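You operate a simulated robot arm through the tools that you are given. There is no shell and no other tool.

You are at the controls of a simulated robot arm. One attempt, no reset.

TASK
Rub the dark film off the resistor band in the repair cradle.
Fine: cradle switch off first; wiper lever clear for the eraser, back on the band at the end; eraser on its spot. Set down upright: braid eraser. Where these are worked on the way, their far stop is far enough and under half their travel is too little: wiper lever. What is to be rubbed or washed off counts as gone when no trace of it is left.

It is judged by the outcome, as a careful person would: the job done as asked, and still so three seconds after it is handed in. It fails if anything else is knocked over, pushed out of place, dropped, spilled or broken.

THE ROBOT
A 7-joint arm with a fingered hand, fixed in place. Base frame: the origin is on the floor under the middle of its stand, x ahead of it, y to its left, z up. Lengths are in mm, angles in rad, forces in N, time in s.
With the tool pointing down near the work surface it reaches from about 280 to 700 mm from the base axis. Its first joint turns from -2.897 to 2.897 rad. Payload 4 kg.
The TCP is the grasp point between the finger pads, 26 mm short of the fingertips. In the tool frame z runs along the fingers and y along their closing line. The gripper opens to 156 mm; its body begins 73 mm behind the TCP. The gripper is a hand of 4 fingers: y runs from the thumb to the fingers, the wrist lies at [0, 0, -239] in the tool frame.
Orientation is that of the tool frame in the base frame, as [roll, pitch, yaw] about the fixed x, y, z axes, in that order (R = Rz(yaw) Ry(pitch) Rx(roll)). With the fingers straight down and closing along the base's y, the tool's x points along the base's -x, its y along +y and its z along -z.

THE INTERFACE
- The arm moves only by the tool send_rows. Its argument "commands" is a list of rows, each a list of 6 numbers: the turn, a rotation vector about the tool's x, y, z in rad, then the shift along the tool's x, y, z in mm. In form: [[wx, wy, wz, tx, ty, tz], ...]. A call has 1 to 20 rows; each row shifts and turns the commanded pose from where the row before left it, along the tool's axes as they then stand. A row lasts 0.2 s, in which the tool goes at most 50 mm and 0.15 rad; a call with a longer step from one row to the next is refused whole. A pose out of reach is approached as far as the arm can. The call stops where the force on the tool passes 40 N (or 10 N more than at its start, if that is more) or the arm is blocked; 0.2 s more then pass. In this call time passes only in rows, and 0.2 s behind the last. The reply holds the time, the measured pose of the TCP, the force on the tool along the base axes, the opening and the grip force, in the units named above and with some noise, with the torque about the TCP (base axes, N m) and any sound that the robot's microphone picked up.
- Cameras (640 x 400 px; columns grow to the right, rows downward): "scene" is fixed at [217.9, 649.3, 1432]; the picture's right is [-1.00, 0.06, 0.00], its down [0.05, 0.83, -0.55] and it looks along [-0.04, -0.55, -0.84] (base axes); focal length 313 px, centre (320, 200). "wrist" rides on the gripper at [58, -58, -91] in the tool frame; the picture's right is [0.71, 0.71, 0.00], its down [-0.53, 0.53, -0.67] and it looks along [-0.47, 0.47, 0.74] (tool axes); focal length 265 px, centre (320, 200). There is no depth. A picture from a camera that has moved, and an enlarged one, comes with that camera's place and axes in the base frame and with its lens.
- get_image(camera): a new picture of that camera. It takes no simulated time.
- set_fingers(finger1, finger2, finger3, thumb_bend): sets how far each is bent, from 0 (flat) to 1 (curled in); at 0.3 the hand is open as for a grip, at 0.7 the pads meet at the TCP. One left out holds its place. A second passes; each finger stops where it meets its share of the squeeze, and holds until it gets a number again. It is the only way to open and close the hand. It gives what a move gives, with no picture; readings hold the bend of each and the force on the fingers (four entries, about 0 where the hand has none), thumb and palm.
- zoom(camera, box): a new picture of the part [left, top, right, bottom] of that camera's present view, enlarged. It takes no simulated time.
- close_job(): hands the job in; it is judged then, once.

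Nothing tells you positions but the pictures and the camera data. Unless the task says otherwise, let go and move clear before handing in.

The tools are called after "Call:" by a JSON object that holds its "fn" and its "kwargs". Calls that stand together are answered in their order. send_rows: Moves the arm, as the interface text tells. Its arguments: {"type":"object","properties":{"commands":{"type":"array"}},"required":["commands"]} The other tools are called the same way: set_fingers (finger1, finger2, finger3, thumb_bend) moves the fingers one by one; get_image (camera) takes a picture; zoom (camera, box) takes an enlarged picture of a part of a camera's view; close_job () hands the job in.

At the start:

```text
clock: 0.0
position: [63.8, 327.6, 1119.7]
tcp_rot: [-3.142, 0.001, -3.141]
wrist_force: [-0.3, -0.2, 0.8]
torque: [0.02, -0.03, 0.02]
finger_gap: 156.2
finger_force: 0.0
shape: jaw
bend: [0.3, 0.3, 0.3, 0.3]
finger forces: [0.0, 0.0, 0.0, 0.0, 0.0, 0.0]
```

scene: 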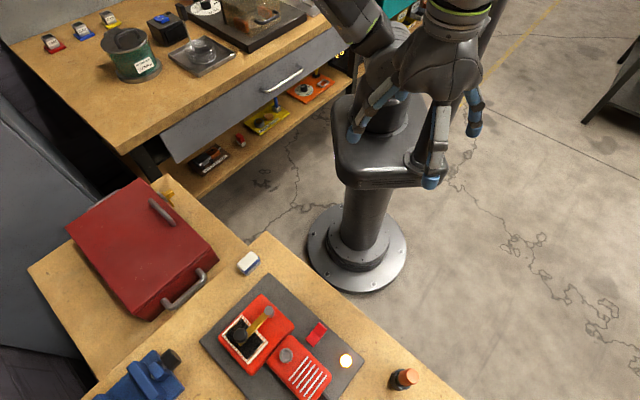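
wrist: 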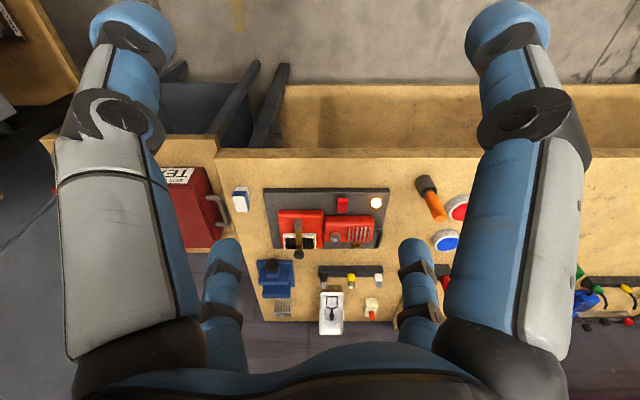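

I see a bench with a dark tray holding a red cradle (lever across a dark band), a red switch, a lit lamp, and a white/blue eraser lying to the side. I'll take closer pictures before moving.

Call:
{"fn": "zoom", "kwargs": {"camera": "scene", "box": [180, 230, 440, 400]}}

Call:
{"fn": "zoom", "kwargs": {"camera": "wrist", "box": [220, 170, 420, 295]}}

Call:
{"fn": "zoom", "kwargs": {"camera": "scene", "box": [200, 270, 360, 400]}}

```text
2.35 times, centred on (310, 315) of scene
camera zoom: at [217.9, 649.3, 1432.0], right [-1.0, 0.06, 0.0], down [0.05, 0.83, -0.55], along [-0.04, -0.55, -0.84], focal length 737 px, centre (344, -71)
```

zoom: 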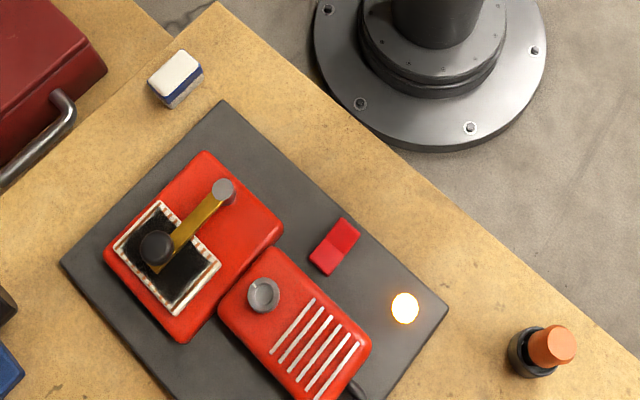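

```text
3.20 times, centred on (320, 232) of wrist
camera zoom: at [5.5, 271.5, 1212.3], right [-0.71, 0.71, 0.0], down [0.53, 0.53, 0.67], along [0.47, 0.47, -0.74], focal length 849 px, centre (320, 96)
```

zoom: 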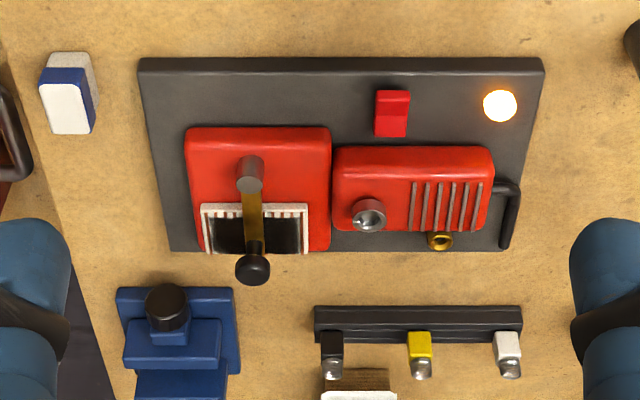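

```text
3.08 times, centred on (280, 335) of scene
camera zoom: at [217.9, 649.3, 1432.0], right [-1.0, 0.06, 0.0], down [0.05, 0.83, -0.55], along [-0.04, -0.55, -0.84], focal length 964 px, centre (443, -215)
```

zoom: 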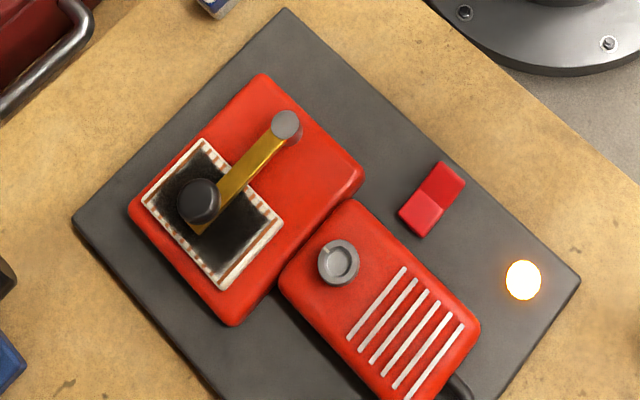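

The lamp sits near (170, 588, 843), the switch near (217, 544, 850), the lever pivot near (297, 506, 873) and its knob near (339, 546, 893). The eraser is near (340, 401). I'll look more closely before moving.

Call:
{"fn": "zoom", "kwargs": {"camera": "scene", "box": [225, 240, 275, 285]}}

Call:
{"fn": "zoom", "kwargs": {"camera": "wrist", "box": [225, 175, 260, 220]}}

Call:
{"fn": "zoom", "kwargs": {"camera": "scene", "box": [300, 310, 370, 380]}}

Call:
{"fn": "zoom", "kwargs": {"camera": "wrist", "box": [325, 190, 390, 215]}}

Call:
{"fn": "zoom", "kwargs": {"camera": "wrist", "box": [265, 200, 335, 265]}}

Call:
{"fn": "zoom", "kwargs": {"camera": "scene", "box": [210, 295, 300, 385]}}

```text
8.89 times, centred on (250, 262) of scene
camera zoom: at [217.9, 649.3, 1432.0], right [-1.0, 0.06, 0.0], down [0.05, 0.83, -0.55], along [-0.04, -0.55, -0.84], focal length 2784 px, centre (942, -356)
```

zoom: 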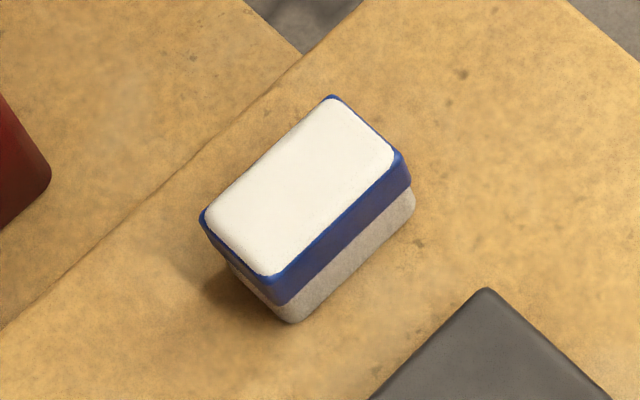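

```text
8.89 times, centred on (242, 198) of wrist
camera zoom: at [5.5, 271.5, 1212.3], right [-0.71, 0.71, 0.0], down [0.53, 0.53, 0.67], along [0.47, 0.47, -0.74], focal length 2359 px, centre (1009, 222)
```

zoom: 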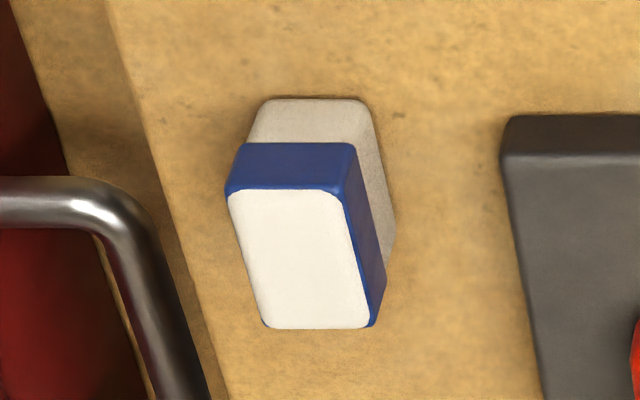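

```text
5.71 times, centred on (335, 345) of scene
camera zoom: at [217.9, 649.3, 1432.0], right [-1.0, 0.06, 0.0], down [0.05, 0.83, -0.55], along [-0.04, -0.55, -0.84], focal length 1790 px, centre (234, -629)
```

zoom: 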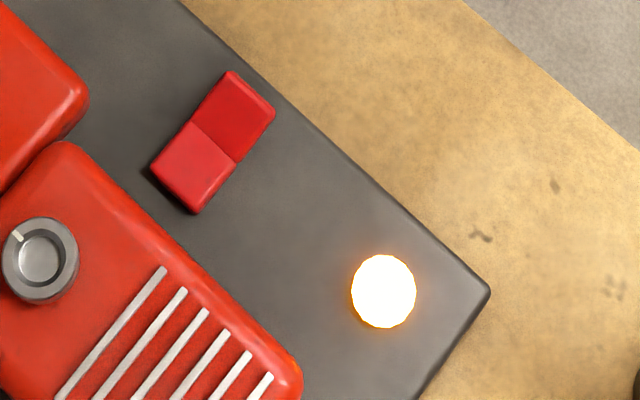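

```text
9.85 times, centred on (358, 202) of wrist
camera zoom: at [5.5, 271.5, 1212.3], right [-0.71, 0.71, 0.0], down [0.53, 0.53, 0.67], along [0.47, 0.47, -0.74], focal length 2613 px, centre (-49, 175)
```

zoom: 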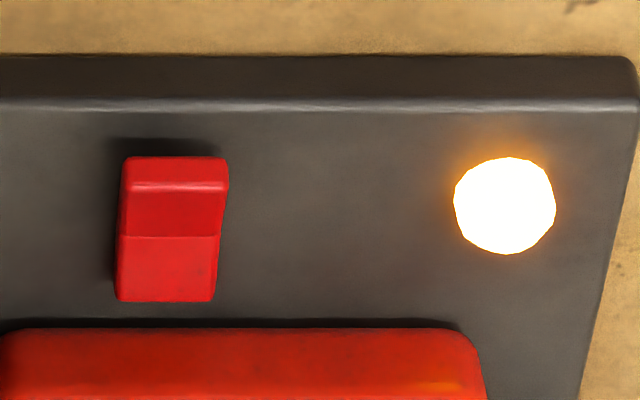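

```text
6.15 times, centred on (300, 232) of wrist
camera zoom: at [5.5, 271.5, 1212.3], right [-0.71, 0.71, 0.0], down [0.53, 0.53, 0.67], along [0.47, 0.47, -0.74], focal length 1633 px, centre (443, 0)
```

zoom: 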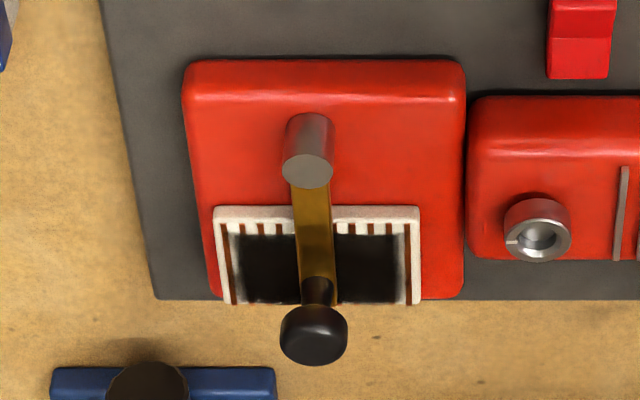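

```text
4.44 times, centred on (255, 340) of scene
camera zoom: at [217.9, 649.3, 1432.0], right [-1.0, 0.06, 0.0], down [0.05, 0.83, -0.55], along [-0.04, -0.55, -0.84], focal length 1392 px, centre (609, -422)
```

zoom: 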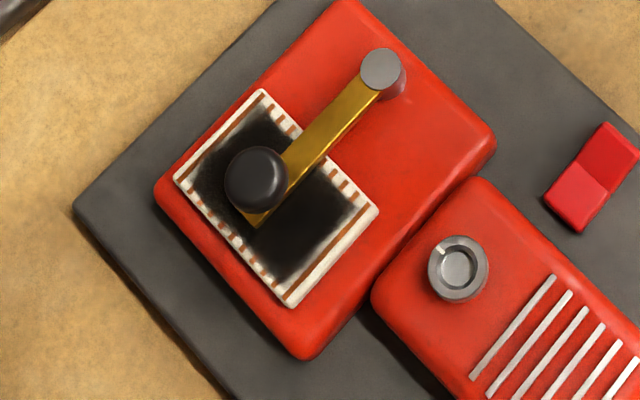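

The bench top is near z 826, the band plate near z 861 and centred about (338, 545). The eraser is about 37x23x27 mm, centred near (343.5, 404). I'll move the hand over the area for a closer look at the switch and lever.

Call:
{"fn": "send_rows", "kwargs": {"commands": [[0, 0, 0, -20, 15, 5], [0, 0, 0, -20, 15, 10], [0, 0, 0, -20, 15, 15], [0, 0, 0, -20, 15, 15], [0, 0, 0, -20, 15, 15], [0, 0, 0, -10, 10, 10]]}}

Call:
{"fn": "get_image", "kwargs": {"camera": "wrist"}}

Call:
{"fn": "get_image", "kwargs": {"camera": "scene"}}

```text
clock: 1.4
position: [175.8, 413.8, 1049.7]
tcp_rot: [-3.141, -0.002, 3.141]
wrist_force: [0.2, -0.4, 0.4]
torque: [0.0, 0.01, -0.01]
finger_gap: 155.7
finger_force: 0.2
shape: jaw
bend: [0.3, 0.3, 0.3, 0.3]
finger forces: [0.1, 0.0, 0.1, 0.1, 0.1, 0.0]
```

```text
taken
camera wrist: at [117.2, 356.7, 1141.1], right [-0.71, 0.71, 0.0], down [0.53, 0.53, 0.67], along [0.47, 0.47, -0.74], focal length 265 px, centre (320, 200)
```

wrist: 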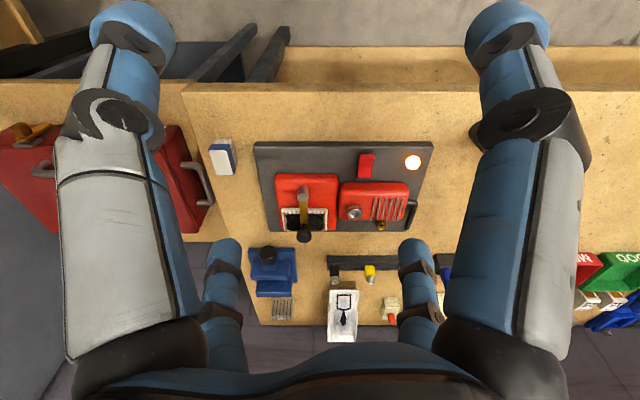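

```text
taken
```

scene: 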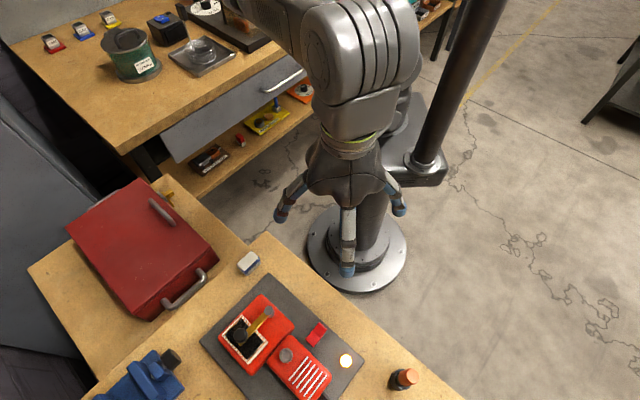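

The arm tracks well. I'll turn the hand 45° so its axes line up with the bench and then move over the tray.

Call:
{"fn": "send_rows", "kwargs": {"commands": [[0, 0, 0.15, 0, 0, 0], [0, 0, 0.15, 0, 0, 0], [0, 0, 0.15, 0, 0, 0], [0, 0, 0.15, 0, 0, 0], [0, 0, 0.15, 0, 0, 0], [0, 0, 0.035, 0, 0, 0], [0, 0, 0, 20, 18, 10], [0, 0, 0, 20, 18, 15], [0, 0, 0, 20, 18, 15], [0, 0, 0, 20, 18, 15], [0, 0, 0, 20, 10, 15]]}}

Call:
{"fn": "get_image", "kwargs": {"camera": "wrist"}}

Call:
{"fn": "get_image", "kwargs": {"camera": "scene"}}

```text
clock: 3.8
position: [159.9, 544.3, 981.0]
tcp_rot: [-3.141, 0.0, 2.356]
wrist_force: [-0.4, 0.2, 0.7]
torque: [-0.03, 0.04, 0.01]
finger_gap: 156.2
finger_force: 0.0
shape: jaw
bend: [0.3, 0.3, 0.3, 0.3]
finger forces: [0.1, 0.0, 0.0, 0.0, 0.0, 0.0]
```

```text
taken
camera wrist: at [78.5, 544.3, 1071.8], right [0.0, 1.0, 0.0], down [0.74, 0.0, 0.67], along [0.67, 0.0, -0.74], focal length 265 px, centre (320, 200)
```

wrist: 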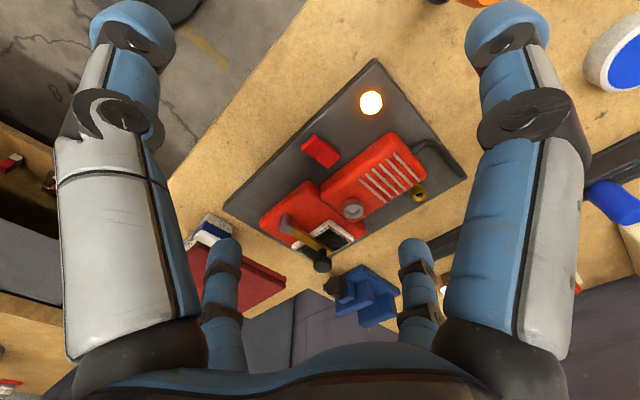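

```text
taken
```

scene: 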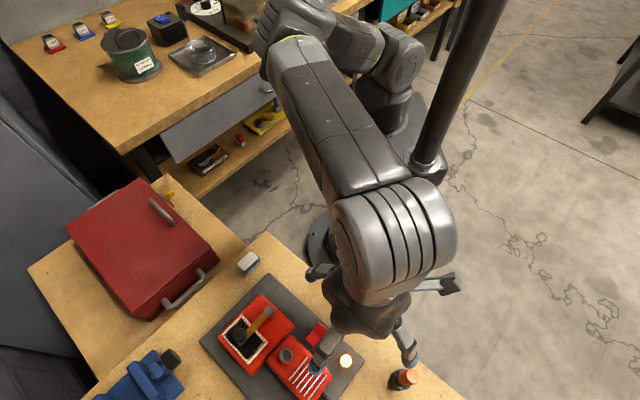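

Call:
{"fn": "zoom", "kwargs": {"camera": "wrist", "box": [215, 50, 475, 300]}}

Call:
{"fn": "zoom", "kwargs": {"camera": "wrist", "box": [285, 80, 405, 180]}}

Call:
{"fn": "zoom", "kwargs": {"camera": "wrist", "box": [260, 180, 380, 280]}}

```text
1.60 times, centred on (345, 175) of wrist
camera zoom: at [78.5, 544.3, 1071.8], right [0.0, 1.0, 0.0], down [0.74, 0.0, 0.67], along [0.67, 0.0, -0.74], focal length 425 px, centre (280, 240)
```

zoom: 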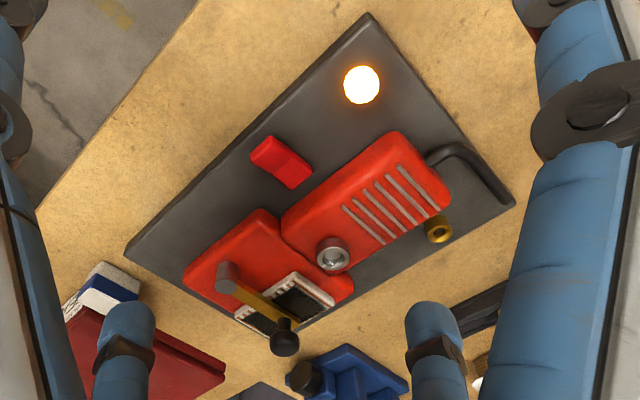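

```text
4.00 times, centred on (345, 130) of wrist
camera zoom: at [78.5, 544.3, 1071.8], right [0.0, 1.0, 0.0], down [0.74, 0.0, 0.67], along [0.67, 0.0, -0.74], focal length 1062 px, centre (220, 480)
```

zoom: 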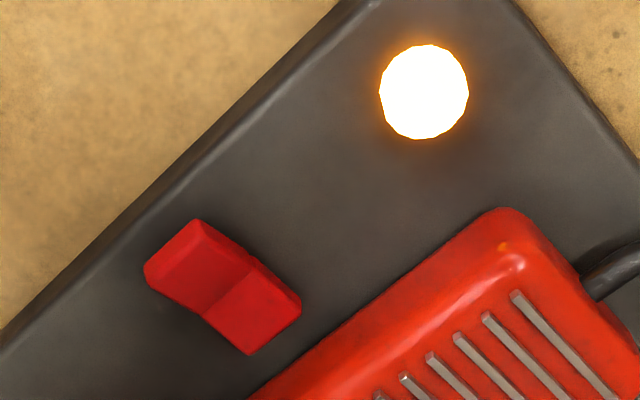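

```text
4.00 times, centred on (320, 230) of wrist
camera zoom: at [78.5, 544.3, 1071.8], right [0.0, 1.0, 0.0], down [0.74, 0.0, 0.67], along [0.67, 0.0, -0.74], focal length 1062 px, centre (320, 80)
```

zoom: 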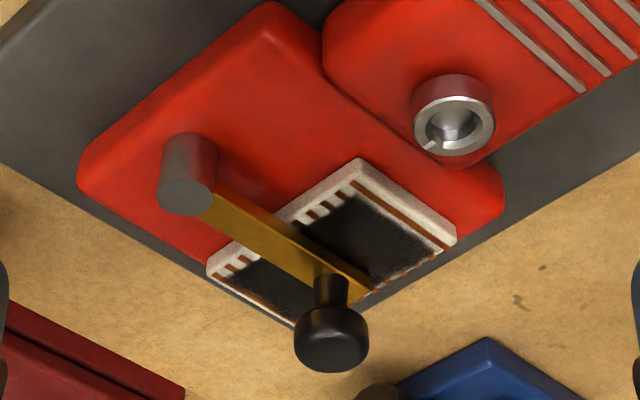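

Call:
{"fn": "zoom", "kwargs": {"camera": "wrist", "box": [295, 125, 345, 175]}}

Call:
{"fn": "zoom", "kwargs": {"camera": "scene", "box": [295, 310, 345, 360]}}

```text
8.00 times, centred on (320, 150) of wrist
camera zoom: at [78.5, 544.3, 1071.8], right [0.0, 1.0, 0.0], down [0.74, 0.0, 0.67], along [0.67, 0.0, -0.74], focal length 2123 px, centre (320, 600)
```

zoom: 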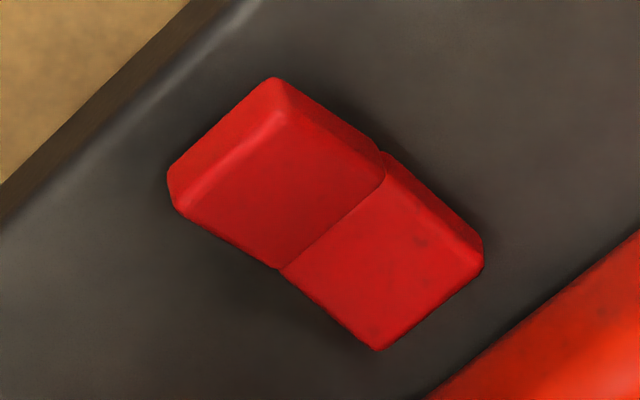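

```text
8.00 times, centred on (320, 335) of scene
camera zoom: at [217.9, 649.3, 1432.0], right [-1.0, 0.06, 0.0], down [0.05, 0.83, -0.55], along [-0.04, -0.55, -0.84], focal length 2505 px, centre (320, -880)
```

zoom: 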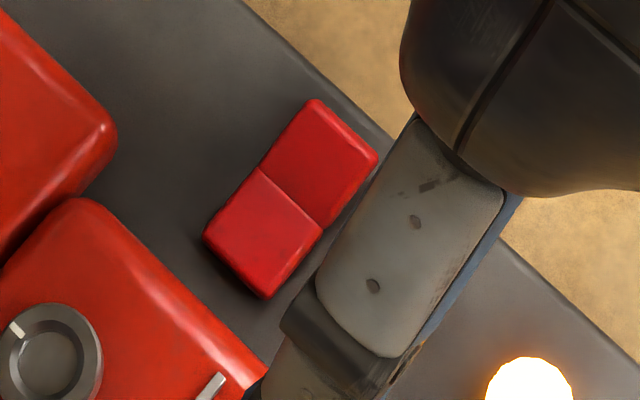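

The rocker's near half (toward the base) is raised, at z about 855, and the far half is down, at z about 847. To switch it off I press the near end, around (207, 536). I'll try a one-finger poking shape here in free air first.

Call:
{"fn": "set_fingers", "kwargs": {"finger1": 0.0, "finger2": 0.0, "finger3": 0.0, "thumb_bend": 0.7}}

Call:
{"fn": "get_image", "kwargs": {"camera": "wrist"}}

Call:
{"fn": "get_image", "kwargs": {"camera": "scene"}}

```text
clock: 4.8
position: [159.3, 543.7, 981.4]
tcp_rot: [3.141, 0.001, 2.355]
wrist_force: [0.5, -0.2, -0.9]
torque: [-0.02, 0.0, 0.03]
finger_gap: 101.9
finger_force: 0.0
shape: fingers
bend: [0.01, 0.01, 0.01, 0.7]
finger forces: [0.1, 0.0, 0.1, 0.0, 0.0, 0.1]
```

```text
taken
camera wrist: at [78.4, 544.0, 1072.0], right [0.0, 1.0, 0.0], down [0.74, 0.0, 0.67], along [0.67, 0.0, -0.74], focal length 265 px, centre (320, 200)
```

wrist: 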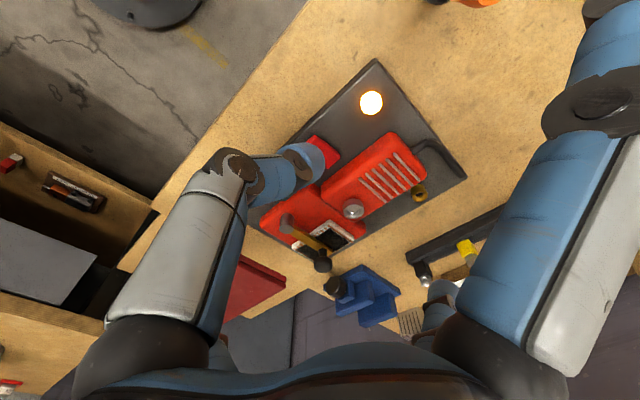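

```text
taken
```

scene: 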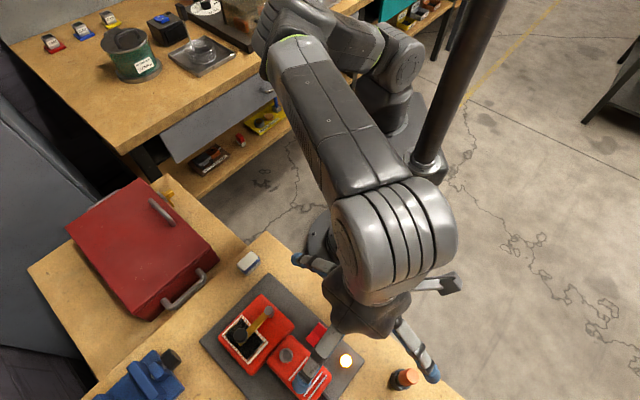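

Call:
{"fn": "zoom", "kwargs": {"camera": "wrist", "box": [180, 100, 380, 240]}}

Call:
{"fn": "zoom", "kwargs": {"camera": "scene", "box": [270, 230, 450, 400]}}

```text
2.86 times, centred on (280, 170) of wrist
camera zoom: at [78.4, 544.0, 1072.0], right [0.0, 1.0, 0.0], down [0.74, 0.0, 0.67], along [0.67, 0.0, -0.74], focal length 758 px, centre (434, 286)
```

zoom: 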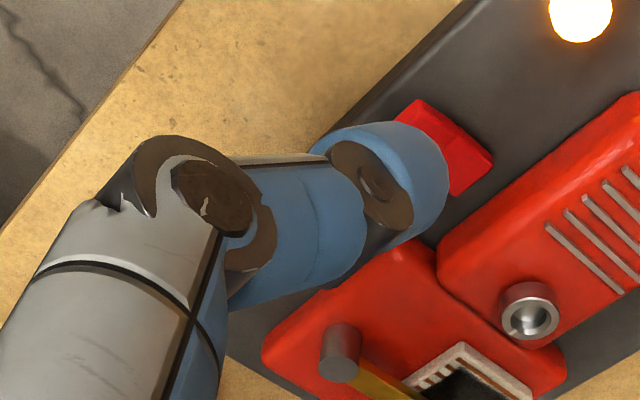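

```text
2.35 times, centred on (360, 315) of scene
camera zoom: at [217.9, 649.3, 1432.0], right [-1.0, 0.06, 0.0], down [0.05, 0.83, -0.55], along [-0.04, -0.55, -0.84], focal length 737 px, centre (226, -71)
```

zoom: 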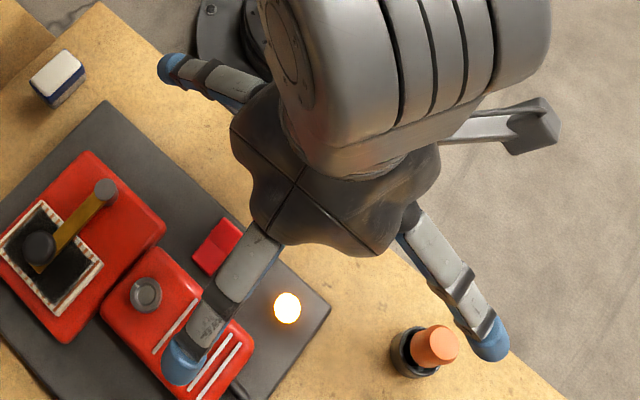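

The splayed fingers would reach toward the orange-capped bottle, so I'd rather make a compact poker with all fingertips closed together. I'll try that here.

Call:
{"fn": "set_fingers", "kwargs": {"finger1": 0.7, "finger2": 0.7, "finger3": 0.7, "thumb_bend": 0.7}}

Call:
{"fn": "get_image", "kwargs": {"camera": "wrist"}}

Call:
{"fn": "zoom", "kwargs": {"camera": "scene", "box": [270, 230, 450, 400]}}

```text
clock: 5.8
position: [160.3, 543.2, 980.3]
tcp_rot: [-3.141, -0.001, 2.356]
wrist_force: [-0.2, 1.0, 0.1]
torque: [-0.04, -0.02, -0.02]
finger_gap: 0.2
finger_force: 0.0
shape: fingers
bend: [0.68, 0.69, 0.68, 0.7]
finger forces: [0.0, 0.0, 0.0, 0.1, 0.0, 0.0]
```

```text
taken
camera wrist: at [78.4, 544.0, 1072.0], right [0.0, 1.0, 0.0], down [0.74, 0.0, 0.67], along [0.67, 0.0, -0.74], focal length 265 px, centre (320, 200)
```

wrist: 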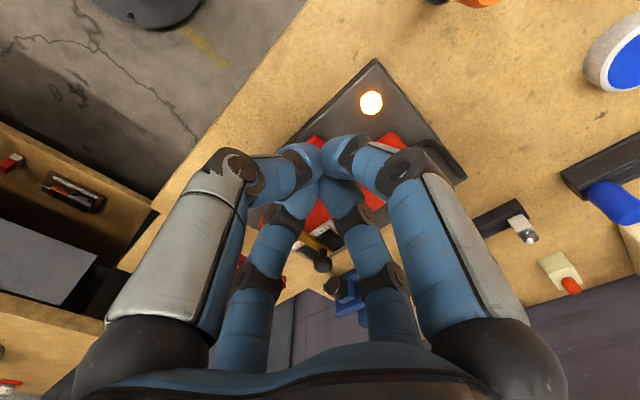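

```text
2.35 times, centred on (360, 315) of scene
camera zoom: at [217.9, 649.3, 1432.0], right [-1.0, 0.06, 0.0], down [0.05, 0.83, -0.55], along [-0.04, -0.55, -0.84], focal length 737 px, centre (226, -71)
```

zoom: 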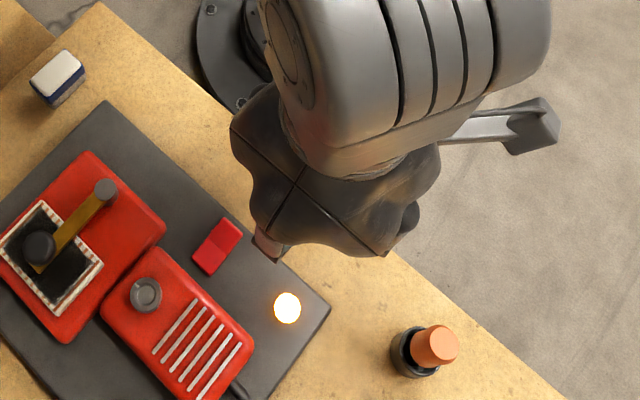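

The closed cluster is compact. I'll move it over the near end of the switch and stop a little above.

Call:
{"fn": "send_rows", "kwargs": {"commands": [[0, 0, 0, -13, 6, 10], [0, 0, 0, -13, 6, 10], [0, 0, 0, -12.8, 5.5, 10], [0, 0, 0, 0, 0, 15], [0, 0, 0, 0, 0, 15], [0, 0, 0, 0, 0, 15], [0, 0, 0, 0, 0, 8]]}}

Call:
{"fn": "get_image", "kwargs": {"camera": "wrist"}}

Call:
{"fn": "zoom", "kwargs": {"camera": "scene", "box": [270, 250, 430, 400]}}

```text
clock: 7.4
position: [200.6, 528.7, 897.2]
tcp_rot: [3.141, 0.001, 2.358]
wrist_force: [-0.2, -0.1, -0.2]
torque: [-0.03, 0.04, 0.05]
finger_gap: 0.2
finger_force: 0.1
shape: fingers
bend: [0.68, 0.69, 0.68, 0.7]
finger forces: [0.2, 0.0, 0.0, 0.0, 0.1, 0.0]
```

```text
taken
camera wrist: at [118.6, 528.4, 988.2], right [0.0, 1.0, 0.0], down [0.74, 0.0, 0.67], along [0.67, 0.0, -0.74], focal length 265 px, centre (320, 200)
```

wrist: 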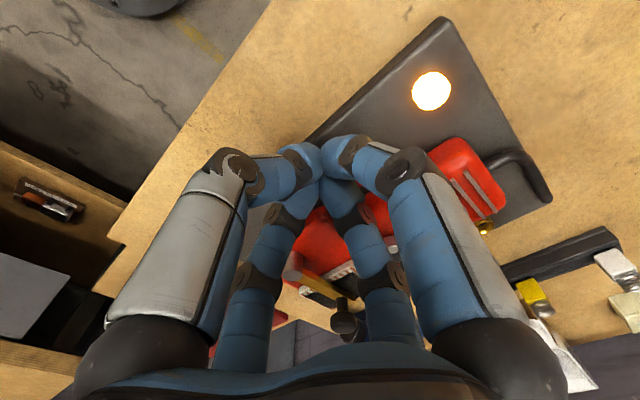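

```text
2.67 times, centred on (350, 325) of scene
camera zoom: at [217.9, 649.3, 1432.0], right [-1.0, 0.06, 0.0], down [0.05, 0.83, -0.55], along [-0.04, -0.55, -0.84], focal length 835 px, centre (240, -133)
```

zoom: 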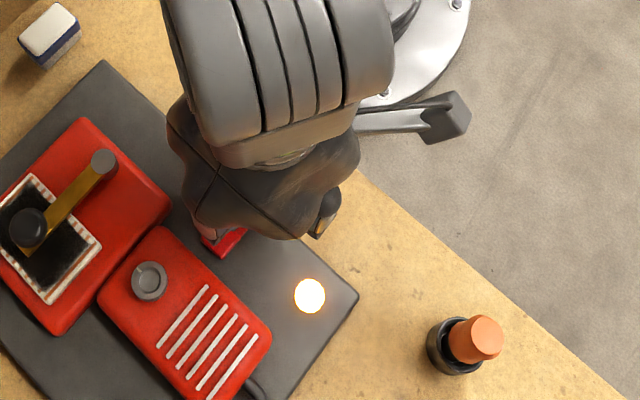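

Call:
{"fn": "send_rows", "kwargs": {"commands": [[0, 0, 0, 0, 0, 3], [0, 0, 0, 0, 0, 3], [0, 0, 0, 0, 0, 2], [0, 0, 0, 0, 0, 2], [0, 0, 0, 0, 0, 2], [0, 0, 0, 0, 0, 2]]}}

Call:
{"fn": "get_image", "kwargs": {"camera": "wrist"}}

```text
clock: 8.8
position: [201.3, 526.6, 883.6]
tcp_rot: [-3.142, 0.001, 2.356]
wrist_force: [0.0, 0.3, -0.4]
torque: [0.02, 0.01, 0.02]
finger_gap: 0.1
finger_force: 0.1
shape: fingers
bend: [0.68, 0.69, 0.68, 0.7]
finger forces: [0.0, 0.0, 0.0, 0.0, 0.1, 0.0]
```

```text
taken
camera wrist: at [119.2, 528.0, 975.3], right [0.0, 1.0, 0.0], down [0.74, 0.0, 0.67], along [0.67, 0.0, -0.74], focal length 265 px, centre (320, 200)
```

wrist: 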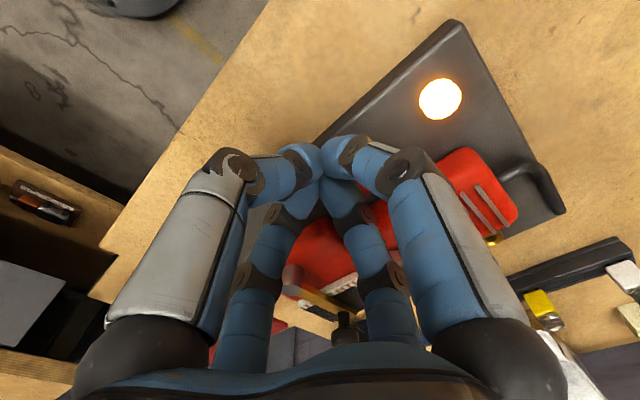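

Call:
{"fn": "send_rows", "kwargs": {"commands": [[0, 0, 0, 0, 0, 2], [0, 0, 0, 0, 0, 2], [0, 0, 0, 0, 0, 2]]}}

Call:
{"fn": "get_image", "kwargs": {"camera": "wrist"}}

```text
clock: 9.6
position: [201.4, 528.4, 877.2]
tcp_rot: [-3.141, 0.0, 2.356]
wrist_force: [0.5, -0.1, 0.6]
torque: [-0.02, 0.0, 0.02]
finger_gap: 0.0
finger_force: 0.1
shape: fingers
bend: [0.68, 0.69, 0.68, 0.7]
finger forces: [0.0, 0.1, 0.0, 0.0, 0.0, 0.0]
```

```text
taken
camera wrist: at [118.6, 528.7, 969.2], right [0.0, 1.0, 0.0], down [0.74, 0.0, 0.67], along [0.67, 0.0, -0.74], focal length 265 px, centre (320, 200)
```

wrist: 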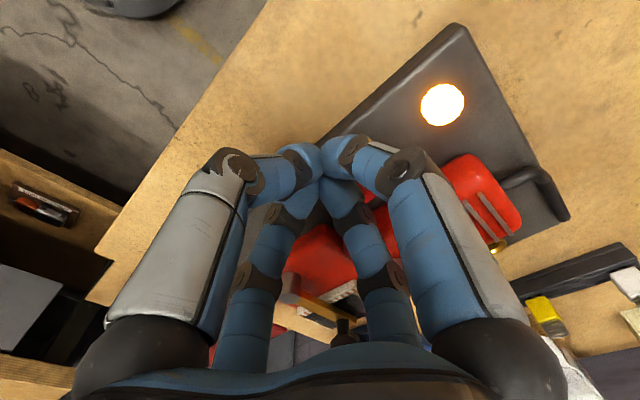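

Call:
{"fn": "send_rows", "kwargs": {"commands": [[0, 0, 0, 0, 0, 1.5], [0, 0, 0, 0, 0, 1.5], [0, 0, 0, 0, 0, 1.5]]}}

Call:
{"fn": "zoom", "kwargs": {"camera": "scene", "box": [290, 300, 370, 370]}}

```text
clock: 10.4
position: [199.7, 528.7, 873.7]
tcp_rot: [3.141, 0.001, 2.355]
wrist_force: [-0.9, 0.3, -0.8]
torque: [0.01, 0.02, 0.03]
finger_gap: 0.1
finger_force: 0.1
shape: fingers
bend: [0.68, 0.69, 0.68, 0.7]
finger forces: [0.1, 0.0, 0.0, 0.1, 0.1, 0.0]
heard: click
```

```text
5.71 times, centred on (330, 335) of scene
camera zoom: at [217.9, 649.3, 1432.0], right [-1.0, 0.06, 0.0], down [0.05, 0.83, -0.55], along [-0.04, -0.55, -0.84], focal length 1790 px, centre (263, -571)
```

zoom: 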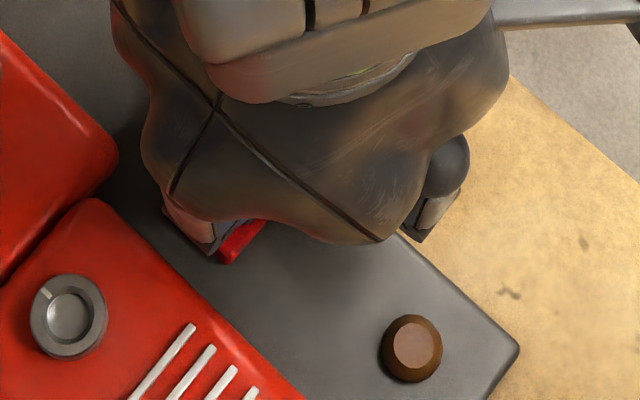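

There was a click and the lamp is dark, so the cradle switch is off. I'll rise and check the switch, then look at the lever.

Call:
{"fn": "send_rows", "kwargs": {"commands": [[0, 0, 0, 0, 0, -10], [0, 0, 0, 0, 0, -20], [0, 0, 0, 0, 0, -25], [0, 0, 0, 10, -10, -25], [0, 0, 0, 10, -10, -10]]}}

Call:
{"fn": "get_image", "kwargs": {"camera": "wrist"}}

Call:
{"fn": "get_image", "kwargs": {"camera": "scene"}}

```text
clock: 11.6
position: [170.5, 525.1, 963.3]
tcp_rot: [-3.142, 0.001, 2.357]
wrist_force: [-0.1, 0.4, 0.2]
torque: [-0.01, 0.03, -0.01]
finger_gap: 0.0
finger_force: 0.1
shape: fingers
bend: [0.68, 0.69, 0.68, 0.7]
finger forces: [0.0, 0.0, 0.0, 0.1, 0.0, 0.0]
```

```text
taken
camera wrist: at [88.3, 526.2, 1055.2], right [0.0, 1.0, 0.0], down [0.74, 0.0, 0.67], along [0.67, 0.0, -0.74], focal length 265 px, centre (320, 200)
```

wrist: 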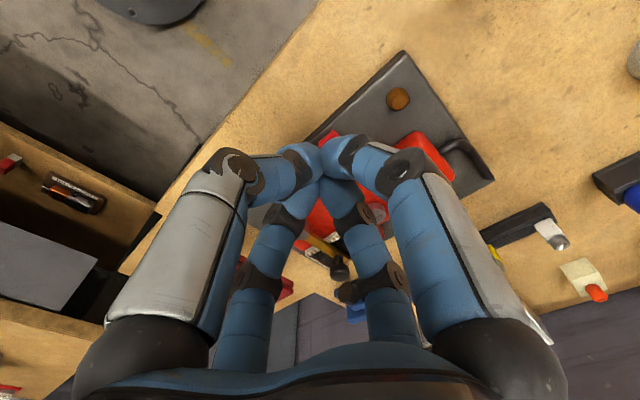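

```text
taken
```

scene: 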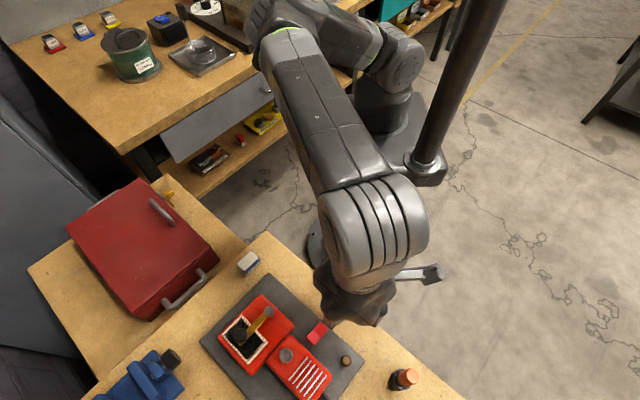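

The switch is off. Next I'll half-open the hand, move above the lever knob at about (339, 546), and take it gently by the knob.

Call:
{"fn": "set_fingers", "kwargs": {"finger1": 0.5, "finger2": 0.5, "finger3": 0.5, "thumb_bend": 0.5}}

Call:
{"fn": "send_rows", "kwargs": {"commands": [[0, 0, 0, -17.5, 22, -2], [0, 0, 0, -17.5, 22, -2], [0, 0, 0, -17.5, 22.4, -2], [0, 0, 0, -17.5, 22.4, 0], [0, 0, 0, -17.6, 22.4, 0], [0, 0, 0, -17.6, 22.5, 0]]}}

Call:
{"fn": "get_image", "kwargs": {"camera": "wrist"}}

Call:
{"fn": "get_image", "kwargs": {"camera": "scene"}}

```text
clock: 12.6
position: [170.6, 526.1, 962.9]
tcp_rot: [-3.14, 0.0, 2.357]
wrist_force: [0.1, -0.4, -0.7]
torque: [-0.04, 0.03, 0.0]
finger_gap: 50.4
finger_force: 0.0
shape: fingers
bend: [0.5, 0.5, 0.5, 0.5]
finger forces: [0.0, 0.1, 0.0, 0.1, 0.1, 0.2]
```

```text
clock: 14.0
position: [342.4, 547.0, 968.7]
tcp_rot: [3.141, -0.001, 2.358]
wrist_force: [0.9, -0.1, 0.3]
torque: [0.0, 0.0, 0.0]
finger_gap: 50.5
finger_force: 0.0
shape: fingers
bend: [0.5, 0.5, 0.5, 0.5]
finger forces: [0.0, 0.0, 0.0, 0.0, 0.0, 0.0]
```

```text
taken
camera wrist: at [260.2, 548.5, 1060.6], right [0.0, 1.0, 0.0], down [0.74, 0.0, 0.67], along [0.67, 0.0, -0.74], focal length 265 px, centre (320, 200)
```

wrist: 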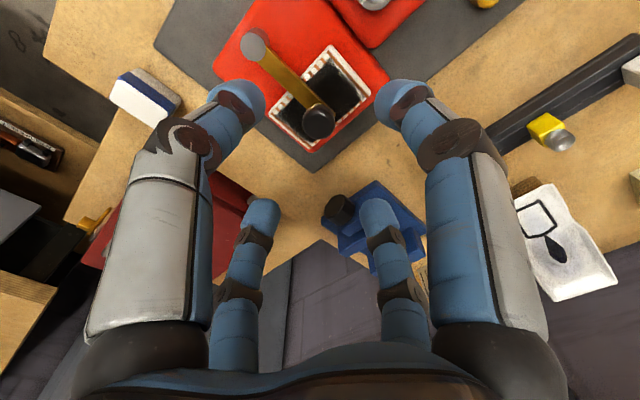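

```text
taken
```

scene: 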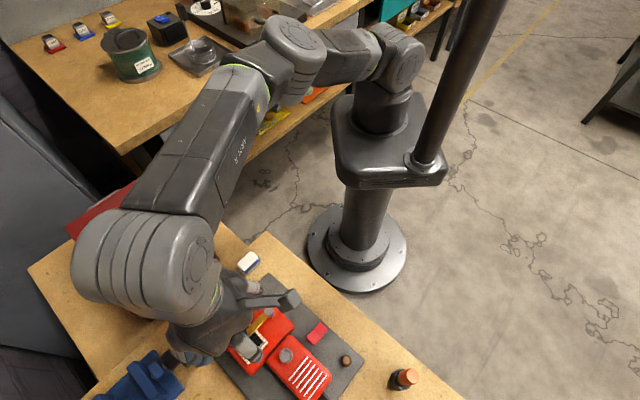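

Call:
{"fn": "zoom", "kwargs": {"camera": "wrist", "box": [220, 10, 400, 180]}}

Call:
{"fn": "zoom", "kwargs": {"camera": "scene", "box": [150, 280, 310, 400]}}

```text
2.35 times, centred on (310, 95) of wrist
camera zoom: at [260.2, 548.5, 1060.6], right [0.0, 1.0, 0.0], down [0.74, 0.0, 0.67], along [0.67, 0.0, -0.74], focal length 624 px, centre (344, 447)
```

zoom: 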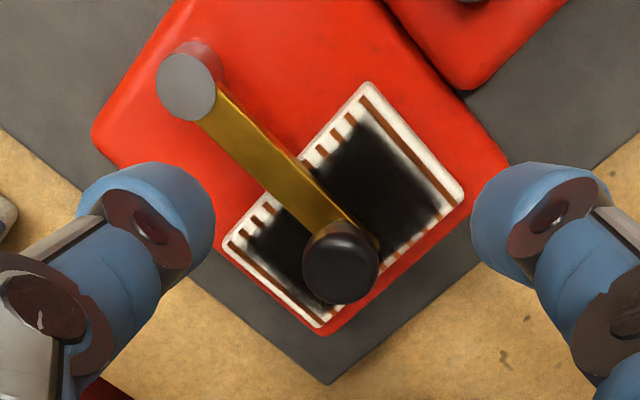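

```text
3.33 times, centred on (230, 340) of scene
camera zoom: at [217.9, 649.3, 1432.0], right [-1.0, 0.06, 0.0], down [0.05, 0.83, -0.55], along [-0.04, -0.55, -0.84], focal length 1044 px, centre (620, -267)
```

zoom: 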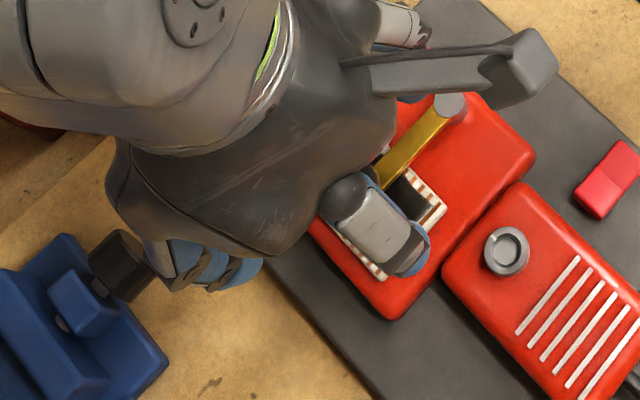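

Call:
{"fn": "send_rows", "kwargs": {"commands": [[0, 0, 0, 0.8, -3, 12], [0, 0, 0, 0, 0, 14], [0, 0, 0, 0, 0, 12], [0, 0, 0, 0, 0, 8], [0, 0, 0, 0, 0, 6]]}}

Call:
{"fn": "get_image", "kwargs": {"camera": "wrist"}}

Call:
{"fn": "zoom", "kwargs": {"camera": "scene", "box": [150, 280, 310, 400]}}

```text
clock: 15.2
position: [338.6, 545.8, 918.0]
tcp_rot: [3.14, 0.0, 2.355]
wrist_force: [-0.2, -0.3, -0.2]
torque: [-0.04, -0.03, -0.01]
finger_gap: 50.4
finger_force: 0.0
shape: fingers
bend: [0.5, 0.5, 0.5, 0.5]
finger forces: [0.0, 0.0, 0.0, 0.1, 0.0, 0.0]
```

```text
taken
camera wrist: at [256.3, 546.5, 1008.7], right [0.0, 1.0, 0.0], down [0.74, 0.0, 0.67], along [0.67, 0.0, -0.74], focal length 265 px, centre (320, 200)
```

wrist: 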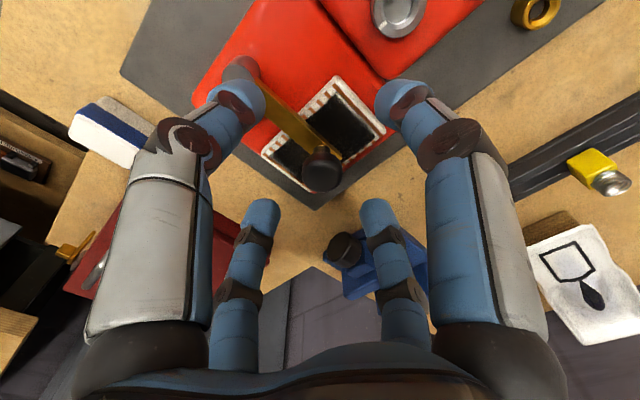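

```text
3.33 times, centred on (230, 340) of scene
camera zoom: at [217.9, 649.3, 1432.0], right [-1.0, 0.06, 0.0], down [0.05, 0.83, -0.55], along [-0.04, -0.55, -0.84], focal length 1044 px, centre (620, -267)
```

zoom: 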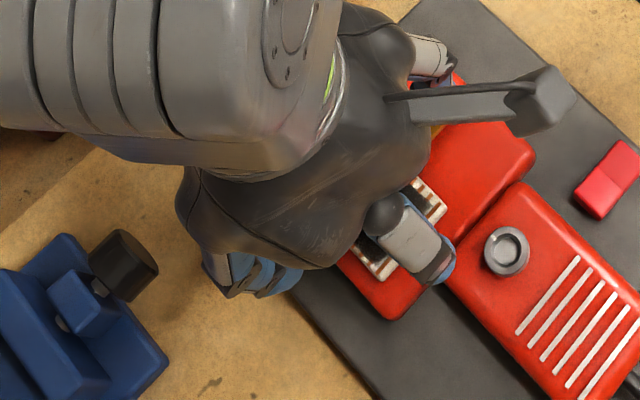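

Call:
{"fn": "send_rows", "kwargs": {"commands": [[0, 0, 0, 0.3, 0.5, 4], [0, 0, 0, 0, 0, 4]]}}

Call:
{"fn": "set_fingers", "kwargs": {"finger1": 0.66, "finger2": 0.66, "finger3": 0.66, "thumb_bend": 0.66}}

Call:
{"fn": "get_image", "kwargs": {"camera": "wrist"}}

```text
clock: 15.8
position: [337.4, 546.8, 909.9]
tcp_rot: [3.141, 0.0, 2.356]
wrist_force: [0.3, -0.6, 0.7]
torque: [-0.03, 0.01, -0.01]
finger_gap: 50.6
finger_force: 0.0
shape: fingers
bend: [0.5, 0.5, 0.5, 0.5]
finger forces: [0.0, 0.0, 0.0, 0.0, 0.0, 0.0]
```

```text
clock: 16.8
position: [338.6, 546.6, 909.4]
tcp_rot: [3.14, 0.001, 2.356]
wrist_force: [1.7, 0.1, -2.6]
torque: [0.02, -0.05, -0.01]
finger_gap: 7.9
finger_force: 1.9
shape: fingers
bend: [0.65, 0.64, 0.64, 0.66]
finger forces: [0.3, 1.7, 1.6, 0.0, 0.3, 0.0]
```

```text
taken
camera wrist: at [256.2, 547.2, 1001.1], right [0.0, 1.0, 0.0], down [0.74, 0.0, 0.67], along [0.67, 0.0, -0.74], focal length 265 px, centre (320, 200)
```

wrist: 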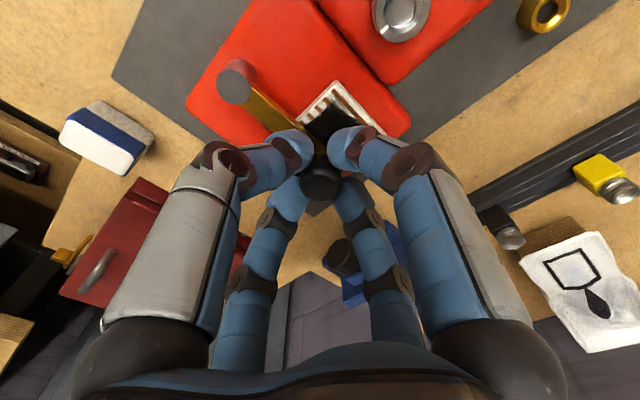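

The fingertips cage the knob's lower part. I'll nudge it a little toward the free side (away from the dial box) and watch the force.

Call:
{"fn": "send_rows", "kwargs": {"commands": [[0, 0, 0, -3, -0.1, 0], [0, 0, 0, -3, -0.2, 0], [0, 0, 0, -3, -0.4, 0]]}}

Call:
{"fn": "get_image", "kwargs": {"camera": "wrist"}}

```text
clock: 17.6
position: [344.6, 540.4, 910.6]
tcp_rot: [3.141, 0.0, 2.356]
wrist_force: [-0.7, 0.9, -2.4]
torque: [0.03, -0.01, -0.01]
finger_gap: 8.8
finger_force: 1.8
shape: fingers
bend: [0.65, 0.64, 0.65, 0.66]
finger forces: [1.1, 1.5, 1.2, 0.0, 0.6, 0.1]
```

```text
taken
camera wrist: at [262.6, 540.6, 1001.1], right [0.0, 1.0, 0.0], down [0.74, 0.0, 0.67], along [0.67, 0.0, -0.74], focal length 265 px, centre (320, 200)
```

wrist: 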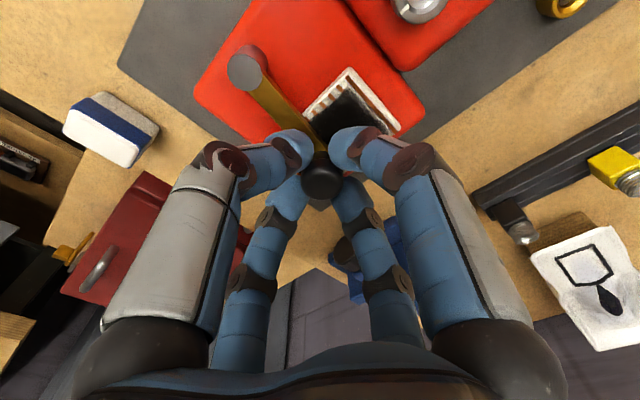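

Call:
{"fn": "send_rows", "kwargs": {"commands": [[0, 0, 0, -3, -0.6, 0], [0, 0, 0, -3, -0.7, 0], [0, 0, 0, -4.8, -1.5, 0], [0, 0, 0, -4.7, -2.0, 0], [0, 0, 0, -4.5, -2.3, 0]]}}

Call:
{"fn": "get_image", "kwargs": {"camera": "wrist"}}

```text
clock: 18.8
position: [353.1, 520.0, 909.1]
tcp_rot: [3.141, 0.001, 2.357]
wrist_force: [2.7, 1.6, -1.0]
torque: [0.0, -0.05, -0.02]
finger_gap: 9.6
finger_force: 2.2
shape: fingers
bend: [0.65, 0.64, 0.65, 0.66]
finger forces: [1.4, 2.7, 0.7, 0.0, 0.1, 0.0]
```

```text
taken
camera wrist: at [271.4, 520.9, 1001.0], right [0.0, 1.0, 0.0], down [0.74, 0.0, 0.67], along [0.67, 0.0, -0.74], focal length 265 px, centre (320, 200)
```

wrist: 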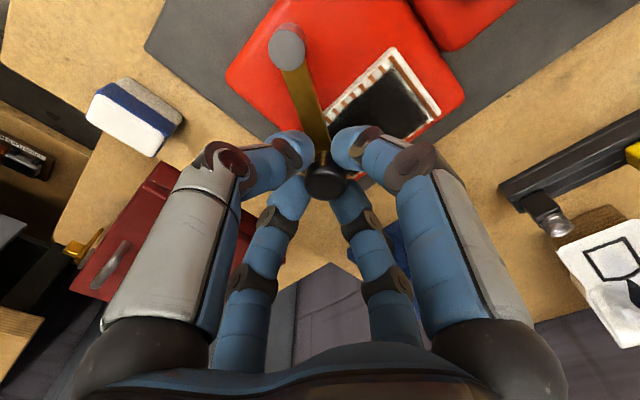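

Call:
{"fn": "send_rows", "kwargs": {"commands": [[0, 0, 0, -4.9, 0.0, 0], [0, 0, 0, -4.2, -3.1, 0], [0, 0, 0, -3.8, -3.6, 0], [0, 0, 0, -3.6, -3.8, 0]]}}

Call:
{"fn": "get_image", "kwargs": {"camera": "wrist"}}

```text
clock: 19.8
position: [357.6, 502.1, 909.6]
tcp_rot: [3.14, -0.001, 2.356]
wrist_force: [1.4, 0.2, -0.9]
torque: [0.01, -0.06, -0.03]
finger_gap: 11.1
finger_force: 2.5
shape: fingers
bend: [0.64, 0.64, 0.65, 0.66]
finger forces: [1.4, 2.0, 0.5, 0.0, 0.8, 0.1]
```

```text
taken
camera wrist: at [275.7, 502.1, 1001.4], right [0.0, 1.0, 0.0], down [0.74, 0.0, 0.67], along [0.67, 0.0, -0.74], focal length 265 px, centre (320, 200)
```

wrist: 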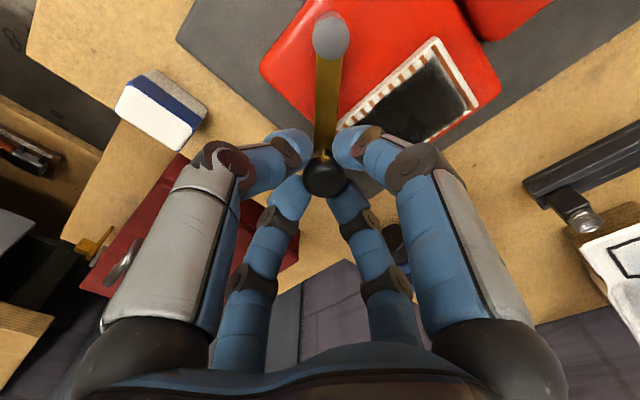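

Call:
{"fn": "send_rows", "kwargs": {"commands": [[0, 0, 0, -3.4, -5.1, 0], [0, 0, 0, -2.9, -4.4, 0], [0, 0, 0, -2.4, -4.6, 0]]}}

Call:
{"fn": "get_image", "kwargs": {"camera": "wrist"}}

```text
clock: 20.6
position: [353.3, 485.1, 910.2]
tcp_rot: [-3.14, -0.001, 2.356]
wrist_force: [2.1, -0.5, -1.3]
torque: [0.01, -0.04, -0.04]
finger_gap: 10.3
finger_force: 1.8
shape: fingers
bend: [0.64, 0.64, 0.65, 0.66]
finger forces: [1.3, 2.0, 0.6, 0.0, 0.5, 0.1]
```

```text
taken
camera wrist: at [272.1, 486.1, 1001.1], right [0.0, 1.0, 0.0], down [0.74, 0.0, 0.67], along [0.67, 0.0, -0.74], focal length 265 px, centre (320, 200)
```

wrist: 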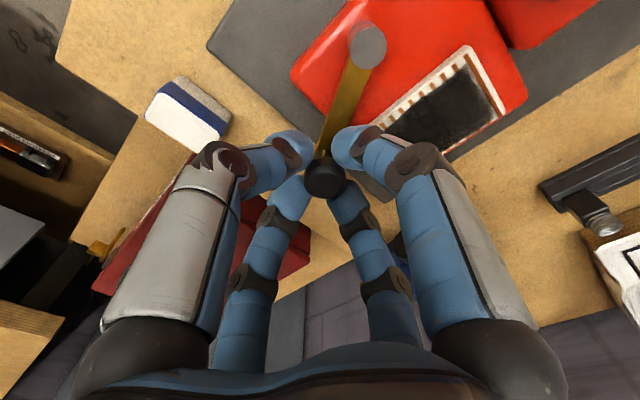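

Call:
{"fn": "send_rows", "kwargs": {"commands": [[0, 0, 0, -2.0, -4.7, 0], [0, 0, 0, -1.6, -5.0, 0], [0, 0, 0, -1.1, -5.1, 0]]}}

Call:
{"fn": "get_image", "kwargs": {"camera": "wrist"}}

```text
clock: 21.4
position: [346.2, 471.7, 909.0]
tcp_rot: [-3.139, 0.001, 2.355]
wrist_force: [2.3, 0.0, -2.0]
torque: [0.0, -0.05, -0.06]
finger_gap: 9.3
finger_force: 2.2
shape: fingers
bend: [0.65, 0.64, 0.65, 0.66]
finger forces: [0.9, 1.9, 0.8, 0.0, 0.3, 0.0]
```

```text
taken
camera wrist: at [265.0, 472.7, 1000.1], right [0.0, 1.0, 0.0], down [0.74, 0.0, 0.67], along [0.67, 0.0, -0.74], focal length 265 px, centre (320, 200)
```

wrist: 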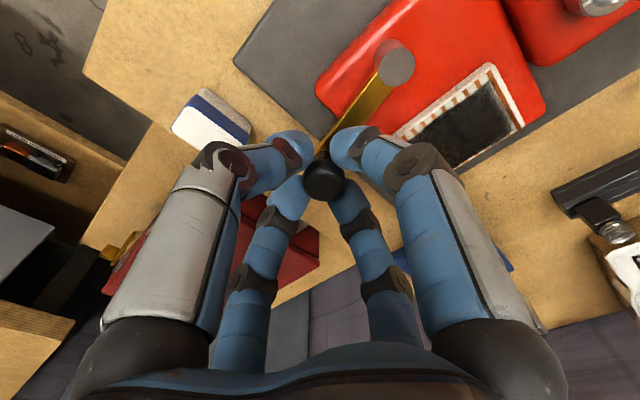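

Call:
{"fn": "send_rows", "kwargs": {"commands": [[0, 0, 0, -0.7, -4.9, 0], [0, 0, 0, -0.2, -5.2, 0], [0, 0, 0, 0.2, -5.2, 0]]}}

Call:
{"fn": "get_image", "kwargs": {"camera": "wrist"}}

```text
clock: 22.2
position: [336.9, 461.4, 910.1]
tcp_rot: [3.142, 0.0, 2.357]
wrist_force: [1.6, -0.9, -1.9]
torque: [-0.01, -0.01, 0.02]
finger_gap: 9.5
finger_force: 2.1
shape: fingers
bend: [0.65, 0.64, 0.65, 0.66]
finger forces: [0.8, 1.8, 1.0, 0.1, 0.3, 0.0]
```

```text
taken
camera wrist: at [254.8, 461.4, 1000.3], right [0.0, 1.0, 0.0], down [0.74, 0.0, 0.67], along [0.67, 0.0, -0.74], focal length 265 px, centre (320, 200)
```

wrist: 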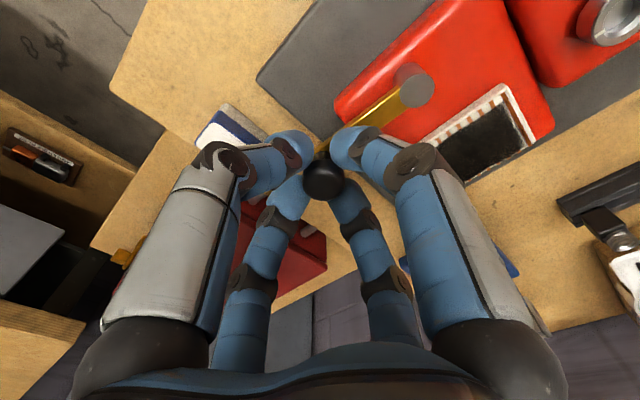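

Call:
{"fn": "send_rows", "kwargs": {"commands": [[0, 0, 0, 0.6, -4.5, 0], [0, 0, 0, 0.9, -4.5, 0], [0, 0, 0, 1.2, -4, 0]]}}

Call:
{"fn": "get_image", "kwargs": {"camera": "wrist"}}

```text
clock: 23.0
position: [325.1, 453.8, 909.4]
tcp_rot: [3.141, -0.001, 2.356]
wrist_force: [6.5, 3.5, 0.6]
torque: [0.05, -0.17, -0.06]
finger_gap: 7.1
finger_force: 3.4
shape: fingers
bend: [0.66, 0.6, 0.66, 0.66]
finger forces: [0.0, 6.4, 0.1, 0.0, 0.0, 0.1]
```

```text
taken
camera wrist: at [244.1, 454.1, 1001.0], right [0.0, 1.0, 0.0], down [0.74, 0.0, 0.67], along [0.67, 0.0, -0.74], focal length 265 px, centre (320, 200)
```

wrist: 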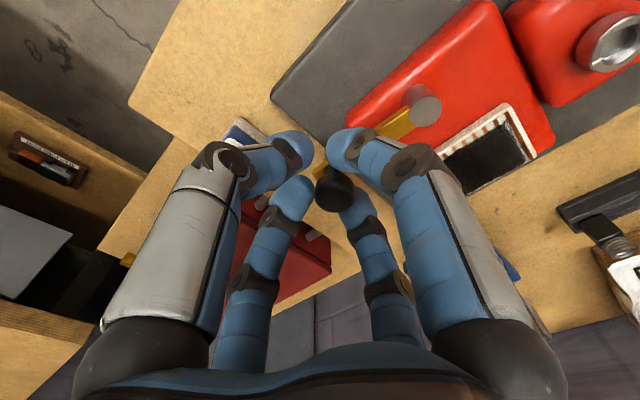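

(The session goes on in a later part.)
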